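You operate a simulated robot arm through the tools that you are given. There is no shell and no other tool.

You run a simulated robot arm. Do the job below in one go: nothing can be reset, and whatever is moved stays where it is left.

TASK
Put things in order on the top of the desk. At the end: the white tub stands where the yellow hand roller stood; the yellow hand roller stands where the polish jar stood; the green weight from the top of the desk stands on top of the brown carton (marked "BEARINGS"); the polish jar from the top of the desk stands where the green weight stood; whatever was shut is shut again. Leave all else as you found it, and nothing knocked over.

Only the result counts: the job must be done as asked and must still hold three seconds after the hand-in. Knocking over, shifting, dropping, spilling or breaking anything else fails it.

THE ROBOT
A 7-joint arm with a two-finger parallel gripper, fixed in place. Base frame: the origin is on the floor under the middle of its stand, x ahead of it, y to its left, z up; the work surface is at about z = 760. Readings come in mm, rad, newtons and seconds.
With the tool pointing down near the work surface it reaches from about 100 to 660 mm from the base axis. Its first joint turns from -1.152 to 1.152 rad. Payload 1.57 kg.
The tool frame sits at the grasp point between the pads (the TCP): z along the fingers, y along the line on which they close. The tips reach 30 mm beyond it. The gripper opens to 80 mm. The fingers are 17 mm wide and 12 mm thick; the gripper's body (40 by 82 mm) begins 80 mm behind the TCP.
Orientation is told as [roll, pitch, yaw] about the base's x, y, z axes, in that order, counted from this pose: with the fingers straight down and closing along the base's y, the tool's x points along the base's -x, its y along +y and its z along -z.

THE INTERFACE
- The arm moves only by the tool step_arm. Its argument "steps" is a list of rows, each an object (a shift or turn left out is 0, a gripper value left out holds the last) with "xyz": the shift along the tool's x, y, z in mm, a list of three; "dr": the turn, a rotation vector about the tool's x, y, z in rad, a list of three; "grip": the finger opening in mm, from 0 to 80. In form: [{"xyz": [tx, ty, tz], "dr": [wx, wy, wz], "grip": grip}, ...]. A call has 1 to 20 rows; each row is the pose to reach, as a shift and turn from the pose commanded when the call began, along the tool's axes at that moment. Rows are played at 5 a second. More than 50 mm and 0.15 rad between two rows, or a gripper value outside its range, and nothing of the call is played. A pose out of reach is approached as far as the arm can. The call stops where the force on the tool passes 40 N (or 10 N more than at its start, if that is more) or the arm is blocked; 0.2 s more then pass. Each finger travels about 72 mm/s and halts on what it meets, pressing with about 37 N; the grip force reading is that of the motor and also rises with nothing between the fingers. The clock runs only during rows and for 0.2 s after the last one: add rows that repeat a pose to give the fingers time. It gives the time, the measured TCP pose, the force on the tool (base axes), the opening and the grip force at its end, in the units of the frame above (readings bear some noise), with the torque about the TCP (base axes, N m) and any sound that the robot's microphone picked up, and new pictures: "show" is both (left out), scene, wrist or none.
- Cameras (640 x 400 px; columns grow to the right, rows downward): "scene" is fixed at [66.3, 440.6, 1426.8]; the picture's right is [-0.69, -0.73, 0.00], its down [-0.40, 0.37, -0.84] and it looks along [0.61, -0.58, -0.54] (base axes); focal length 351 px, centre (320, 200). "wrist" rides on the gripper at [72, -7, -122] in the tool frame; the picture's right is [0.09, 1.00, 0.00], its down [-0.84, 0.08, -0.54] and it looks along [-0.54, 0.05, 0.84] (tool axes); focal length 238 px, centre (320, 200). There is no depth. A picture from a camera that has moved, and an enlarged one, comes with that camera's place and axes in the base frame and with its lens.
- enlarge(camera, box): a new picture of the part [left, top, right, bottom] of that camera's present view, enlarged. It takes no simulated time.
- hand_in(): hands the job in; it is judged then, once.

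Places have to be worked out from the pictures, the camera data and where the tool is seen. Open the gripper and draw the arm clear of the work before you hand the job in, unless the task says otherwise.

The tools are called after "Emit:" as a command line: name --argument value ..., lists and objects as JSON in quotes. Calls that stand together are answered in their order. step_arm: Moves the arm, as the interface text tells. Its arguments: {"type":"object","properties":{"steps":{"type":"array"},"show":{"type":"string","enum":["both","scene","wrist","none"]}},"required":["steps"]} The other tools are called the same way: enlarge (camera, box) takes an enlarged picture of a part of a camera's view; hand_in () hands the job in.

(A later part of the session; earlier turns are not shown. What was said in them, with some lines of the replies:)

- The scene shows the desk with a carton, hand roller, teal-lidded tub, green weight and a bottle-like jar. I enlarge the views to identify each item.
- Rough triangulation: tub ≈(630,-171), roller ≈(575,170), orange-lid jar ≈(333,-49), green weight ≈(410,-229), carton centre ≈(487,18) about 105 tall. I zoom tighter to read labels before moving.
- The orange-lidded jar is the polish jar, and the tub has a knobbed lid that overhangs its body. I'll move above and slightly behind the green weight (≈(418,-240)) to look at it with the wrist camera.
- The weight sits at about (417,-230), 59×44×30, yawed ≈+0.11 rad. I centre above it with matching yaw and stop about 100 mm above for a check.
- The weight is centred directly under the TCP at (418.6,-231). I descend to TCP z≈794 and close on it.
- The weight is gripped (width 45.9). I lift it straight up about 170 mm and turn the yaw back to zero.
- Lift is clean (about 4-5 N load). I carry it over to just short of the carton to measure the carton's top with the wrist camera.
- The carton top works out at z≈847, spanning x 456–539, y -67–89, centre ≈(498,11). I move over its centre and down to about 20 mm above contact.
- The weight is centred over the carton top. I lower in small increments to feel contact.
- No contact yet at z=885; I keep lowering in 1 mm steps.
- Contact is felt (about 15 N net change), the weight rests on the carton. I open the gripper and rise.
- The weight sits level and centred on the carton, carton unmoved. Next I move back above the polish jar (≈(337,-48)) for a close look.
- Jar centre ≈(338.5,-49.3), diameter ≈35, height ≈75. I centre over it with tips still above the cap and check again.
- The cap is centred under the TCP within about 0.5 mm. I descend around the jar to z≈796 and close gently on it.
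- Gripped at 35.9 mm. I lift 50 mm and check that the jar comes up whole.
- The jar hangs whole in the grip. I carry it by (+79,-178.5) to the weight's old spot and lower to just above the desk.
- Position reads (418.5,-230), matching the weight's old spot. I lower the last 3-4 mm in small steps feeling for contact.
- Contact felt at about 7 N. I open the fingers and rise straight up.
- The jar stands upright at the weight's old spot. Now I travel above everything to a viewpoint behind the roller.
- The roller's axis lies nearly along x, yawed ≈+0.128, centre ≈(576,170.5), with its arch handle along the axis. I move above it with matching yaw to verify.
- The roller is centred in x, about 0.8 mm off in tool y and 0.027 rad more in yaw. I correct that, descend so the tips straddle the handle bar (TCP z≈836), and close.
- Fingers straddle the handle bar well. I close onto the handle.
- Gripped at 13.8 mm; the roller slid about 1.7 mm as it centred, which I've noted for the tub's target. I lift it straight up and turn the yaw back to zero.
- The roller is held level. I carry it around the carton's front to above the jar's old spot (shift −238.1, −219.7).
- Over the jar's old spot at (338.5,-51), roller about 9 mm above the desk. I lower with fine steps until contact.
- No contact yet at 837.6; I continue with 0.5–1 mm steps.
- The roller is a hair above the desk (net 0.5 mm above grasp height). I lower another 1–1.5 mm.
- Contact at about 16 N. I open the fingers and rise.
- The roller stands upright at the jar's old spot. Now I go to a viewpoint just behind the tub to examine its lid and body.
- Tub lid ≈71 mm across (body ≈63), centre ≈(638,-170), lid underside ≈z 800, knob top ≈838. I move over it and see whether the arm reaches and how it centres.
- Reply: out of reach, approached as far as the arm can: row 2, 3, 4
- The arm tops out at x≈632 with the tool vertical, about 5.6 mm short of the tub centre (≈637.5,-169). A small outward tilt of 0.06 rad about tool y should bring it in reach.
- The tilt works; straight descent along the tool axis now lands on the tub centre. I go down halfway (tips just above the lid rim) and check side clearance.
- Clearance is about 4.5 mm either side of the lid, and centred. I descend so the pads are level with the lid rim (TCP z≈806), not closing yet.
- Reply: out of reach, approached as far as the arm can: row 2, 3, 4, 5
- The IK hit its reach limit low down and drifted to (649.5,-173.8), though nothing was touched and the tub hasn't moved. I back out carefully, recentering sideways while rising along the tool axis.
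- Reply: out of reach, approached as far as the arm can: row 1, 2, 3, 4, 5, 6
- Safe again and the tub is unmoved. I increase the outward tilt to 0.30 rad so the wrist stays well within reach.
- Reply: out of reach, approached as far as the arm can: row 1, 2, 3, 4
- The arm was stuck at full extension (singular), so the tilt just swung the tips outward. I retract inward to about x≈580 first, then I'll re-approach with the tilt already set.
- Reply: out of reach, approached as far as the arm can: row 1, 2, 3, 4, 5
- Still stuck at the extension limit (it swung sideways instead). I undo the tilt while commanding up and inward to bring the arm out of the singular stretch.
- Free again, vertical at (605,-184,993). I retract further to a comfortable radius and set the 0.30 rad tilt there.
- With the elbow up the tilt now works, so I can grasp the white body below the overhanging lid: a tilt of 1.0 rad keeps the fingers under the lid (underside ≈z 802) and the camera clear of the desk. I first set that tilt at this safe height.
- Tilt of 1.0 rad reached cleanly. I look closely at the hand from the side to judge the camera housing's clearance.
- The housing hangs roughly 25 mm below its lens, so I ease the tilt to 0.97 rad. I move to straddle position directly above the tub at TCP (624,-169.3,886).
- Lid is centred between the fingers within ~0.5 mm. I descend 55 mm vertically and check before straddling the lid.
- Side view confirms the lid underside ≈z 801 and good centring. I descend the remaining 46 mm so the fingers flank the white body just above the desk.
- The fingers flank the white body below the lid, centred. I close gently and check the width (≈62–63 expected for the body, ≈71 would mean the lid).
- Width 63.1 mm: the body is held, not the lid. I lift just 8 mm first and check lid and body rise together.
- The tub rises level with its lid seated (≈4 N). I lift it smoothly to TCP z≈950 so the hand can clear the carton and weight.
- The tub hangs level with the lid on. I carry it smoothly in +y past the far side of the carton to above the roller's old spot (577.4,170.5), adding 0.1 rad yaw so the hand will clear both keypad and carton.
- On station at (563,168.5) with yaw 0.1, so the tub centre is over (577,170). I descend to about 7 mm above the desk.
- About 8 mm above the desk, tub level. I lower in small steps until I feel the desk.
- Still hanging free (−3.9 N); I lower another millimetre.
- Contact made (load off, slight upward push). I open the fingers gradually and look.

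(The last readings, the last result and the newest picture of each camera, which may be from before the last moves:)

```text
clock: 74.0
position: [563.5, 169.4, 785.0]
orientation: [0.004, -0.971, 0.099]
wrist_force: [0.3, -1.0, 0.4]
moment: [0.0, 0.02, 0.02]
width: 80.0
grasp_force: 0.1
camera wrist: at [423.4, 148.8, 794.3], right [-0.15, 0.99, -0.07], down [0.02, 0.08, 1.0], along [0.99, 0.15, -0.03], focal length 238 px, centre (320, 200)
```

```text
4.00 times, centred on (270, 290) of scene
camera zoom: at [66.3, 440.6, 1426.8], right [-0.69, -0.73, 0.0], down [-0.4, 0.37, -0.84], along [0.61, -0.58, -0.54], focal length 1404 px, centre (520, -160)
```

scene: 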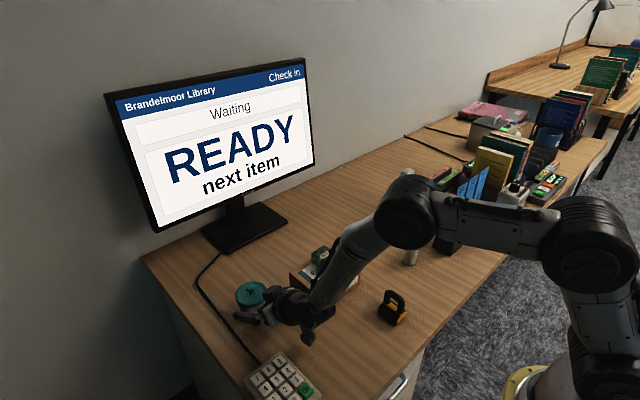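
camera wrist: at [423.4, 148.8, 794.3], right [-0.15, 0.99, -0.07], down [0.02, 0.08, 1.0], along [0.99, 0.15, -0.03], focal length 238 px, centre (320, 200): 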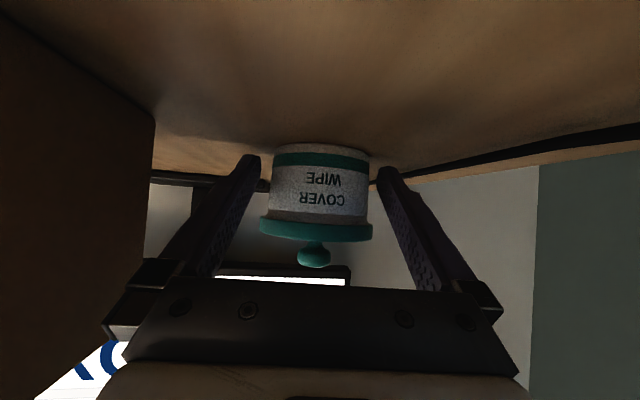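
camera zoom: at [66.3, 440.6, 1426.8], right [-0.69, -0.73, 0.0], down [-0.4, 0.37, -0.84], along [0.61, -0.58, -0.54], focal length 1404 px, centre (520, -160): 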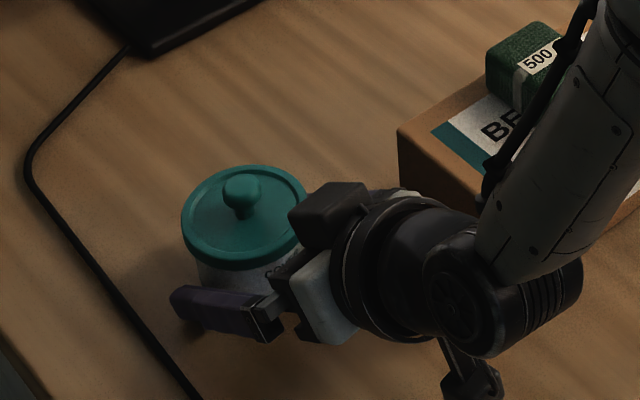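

The tub stands free with its lid on. I back the fingers out along the tool axis, then rise.

Emit:
step_arm --steps '[{"xyz": [0, 0, -8]}, {"xyz": [0, 0, -25]}, {"xyz": [0, 0, -50]}, {"xyz": [0, 0, -80]}, {"xyz": [0, 0, -100]}, {"xyz": [-24.7, 0, -117]}, {"xyz": [-57.7, 0, -140]}, {"xyz": [-90.7, 0, -162]}, {"xyz": [-123.7, 0, -184.8]}, {"xyz": [-123.7, 0, -184.8]}]'

Emit:
enlarge --camera "scene" --box '[210, 220, 430, 360]'

```text
clock: 76.2
position: [480.7, 159.5, 989.9]
orientation: [0.004, -0.968, 0.099]
wrist_force: [-0.2, -0.3, 0.3]
moment: [-0.02, 0.0, -0.04]
width: 80.1
grasp_force: 0.1
camera wrist: at [340.9, 140.9, 999.9], right [-0.15, 0.99, -0.07], down [0.02, 0.08, 1.0], along [0.99, 0.15, -0.03], focal length 238 px, centre (320, 200)
```

scene: 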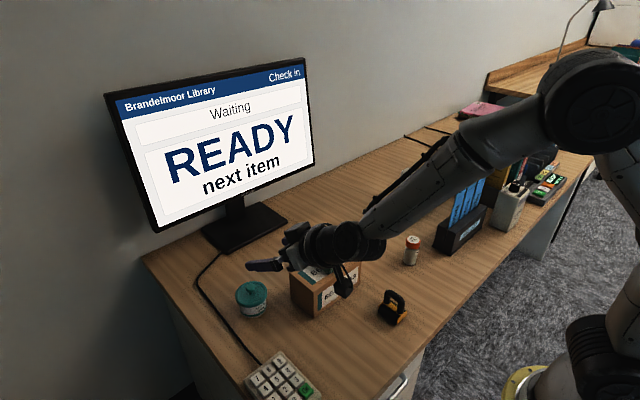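
wrist: 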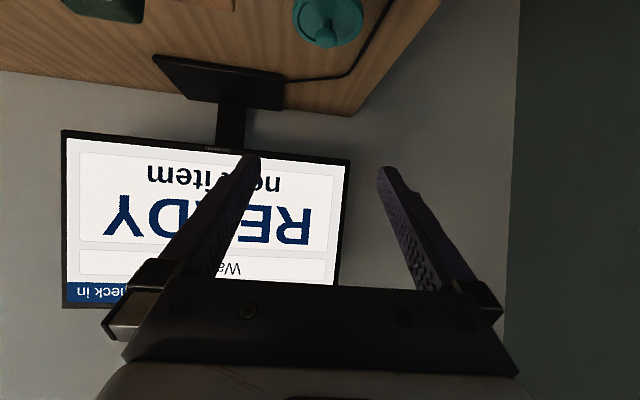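

```text
2.86 times, centred on (320, 290) of scene
camera zoom: at [66.3, 440.6, 1426.8], right [-0.69, -0.73, 0.0], down [-0.4, 0.37, -0.84], along [0.61, -0.58, -0.54], focal length 1003 px, centre (320, -57)
```

zoom: 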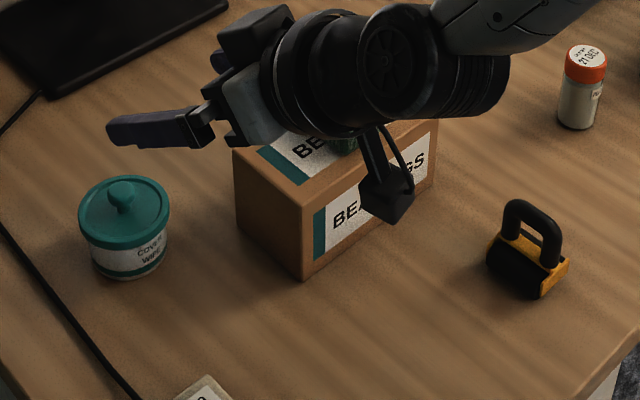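

Everything sits as intended: the tub at the roller's old spot with the lid shut. I restore the hand to vertical and raise it for a final overview.

Emit:
step_arm --steps '[{"xyz": [-10, 0, -7], "dr": [0, 0.14, 0]}, {"xyz": [-20, 0, -14], "dr": [0, 0.28, 0]}, {"xyz": [-30, 0, -21], "dr": [0, 0.42, 0]}, {"xyz": [-40, 0, -28], "dr": [0, 0.56, 0]}, {"xyz": [-50, 0, -35], "dr": [0, 0.7, 0]}, {"xyz": [-60, 0, -41], "dr": [0, 0.84, 0]}, {"xyz": [-66, 0, -45], "dr": [0, 0.97, 0]}, {"xyz": [-66, 0, -45], "dr": [0, 0.97, 0]}]'

```text
clock: 78.0
position: [460.7, 153.3, 1039.2]
orientation: [-0.232, -0.122, 0.118]
wrist_force: [-0.6, -0.3, -0.4]
moment: [-0.03, -0.01, -0.03]
width: 80.0
grasp_force: 0.1
out of reach, approached as far as the arm can: row 2, 4, 5, 6, 7, 8
camera wrist: at [373.0, 165.5, 1149.4], right [-0.18, 0.95, -0.24], down [0.74, 0.29, 0.61], along [0.65, -0.07, -0.76], focal length 238 px, centre (320, 200)
```

scene: 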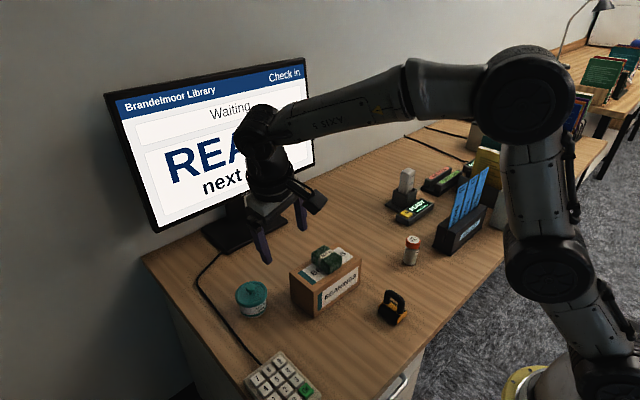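
wrist: 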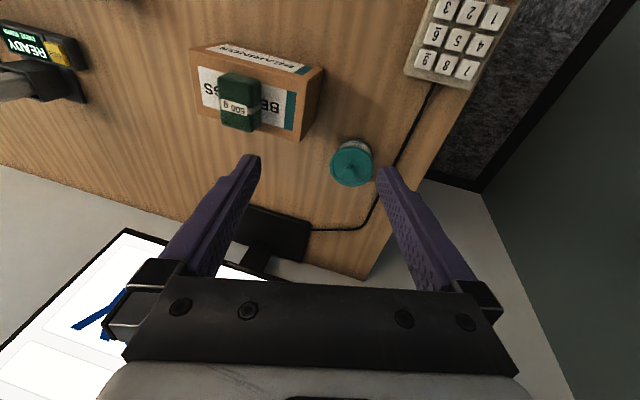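

The hand is free and high above the desk (slightly tilted, touching nothing). I check the final arrangement in enlarged views.

Emit:
enlarge --camera "scene" --box '[210, 200, 440, 400]'

Emit:
enlarge --camera "scene" --box '[370, 130, 530, 270]'

Emit:
enlarge --camera "wrist" --box '[170, 0, 490, 200]'

```text
2.00 times, centred on (325, 300) of scene
camera zoom: at [66.4, 440.6, 1426.8], right [-0.69, -0.73, 0.0], down [-0.4, 0.37, -0.84], along [0.61, -0.58, -0.54], focal length 702 px, centre (310, 0)
```

zoom: 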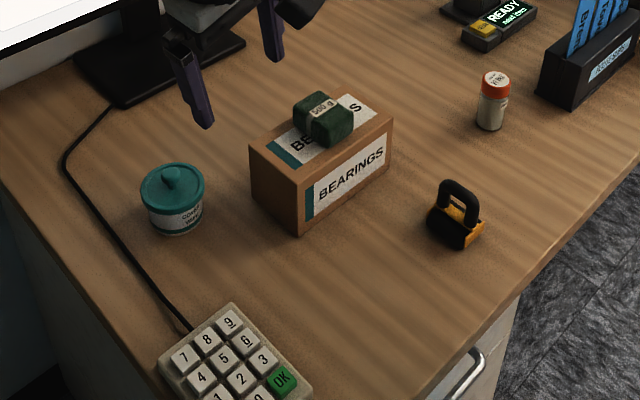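

```text
2.86 times, centred on (450, 200) of scene
camera zoom: at [66.4, 440.6, 1426.8], right [-0.69, -0.73, 0.0], down [-0.4, 0.37, -0.84], along [0.61, -0.58, -0.54], focal length 1003 px, centre (-51, 200)
```

zoom: 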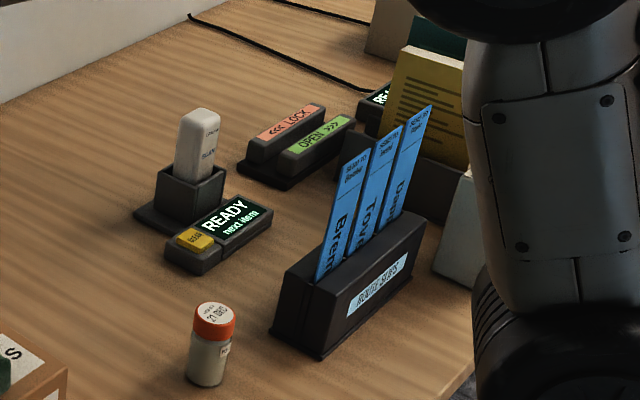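

```text
2.00 times, centred on (330, 100) of wrist
camera zoom: at [373.0, 165.5, 1149.4], right [-0.18, 0.95, -0.24], down [0.74, 0.29, 0.61], along [0.65, -0.07, -0.76], focal length 477 px, centre (300, 400)
```

zoom: 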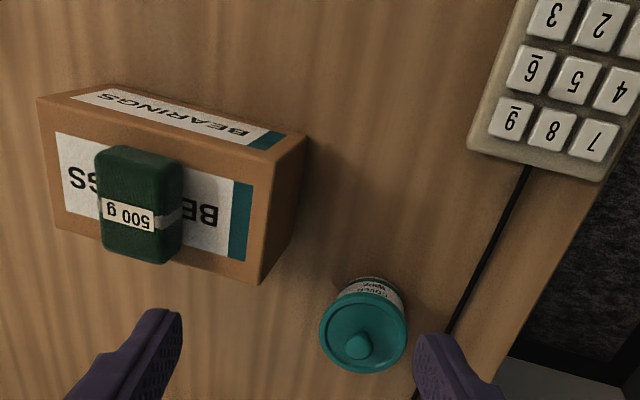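

All four items are in place, the lid is on, the carton, keypad, display, slips and the rest look unchanged, and the gripper is open well clear. I hand in the job.

Emit:
hand_in

```text
The job is handed in.
```

I moved all four items and handed the job in. The last pictures, taken just before hand-in, showed everything upright and in place. I don't have the verdict.

| Item | Where it is now |
|---|---|
| Green weight | On top of the BEARINGS carton, close to its centre |
| Polish jar | Where the green weight stood |
| Yellow hand roller | Where the polish jar stood |
| White tub | Where the roller stood, with its lid still on |

- **Accuracy:** I judge each moved item to be within about 2 mm of its target, going by the pictures and arm readings.
- **Tub lid:** I carried the tub by its white body rather than the lid or knob, and the lid stayed seated throughout.
- **Other items:** The carton, keypad, display, scanner, route slips and cable looked unchanged. I opened nothing during the job.
- **Arm:** It ended with the gripper open, more than 100 mm above the nearest object. It is tilted slightly because it could not quite reach a vertical pose there.
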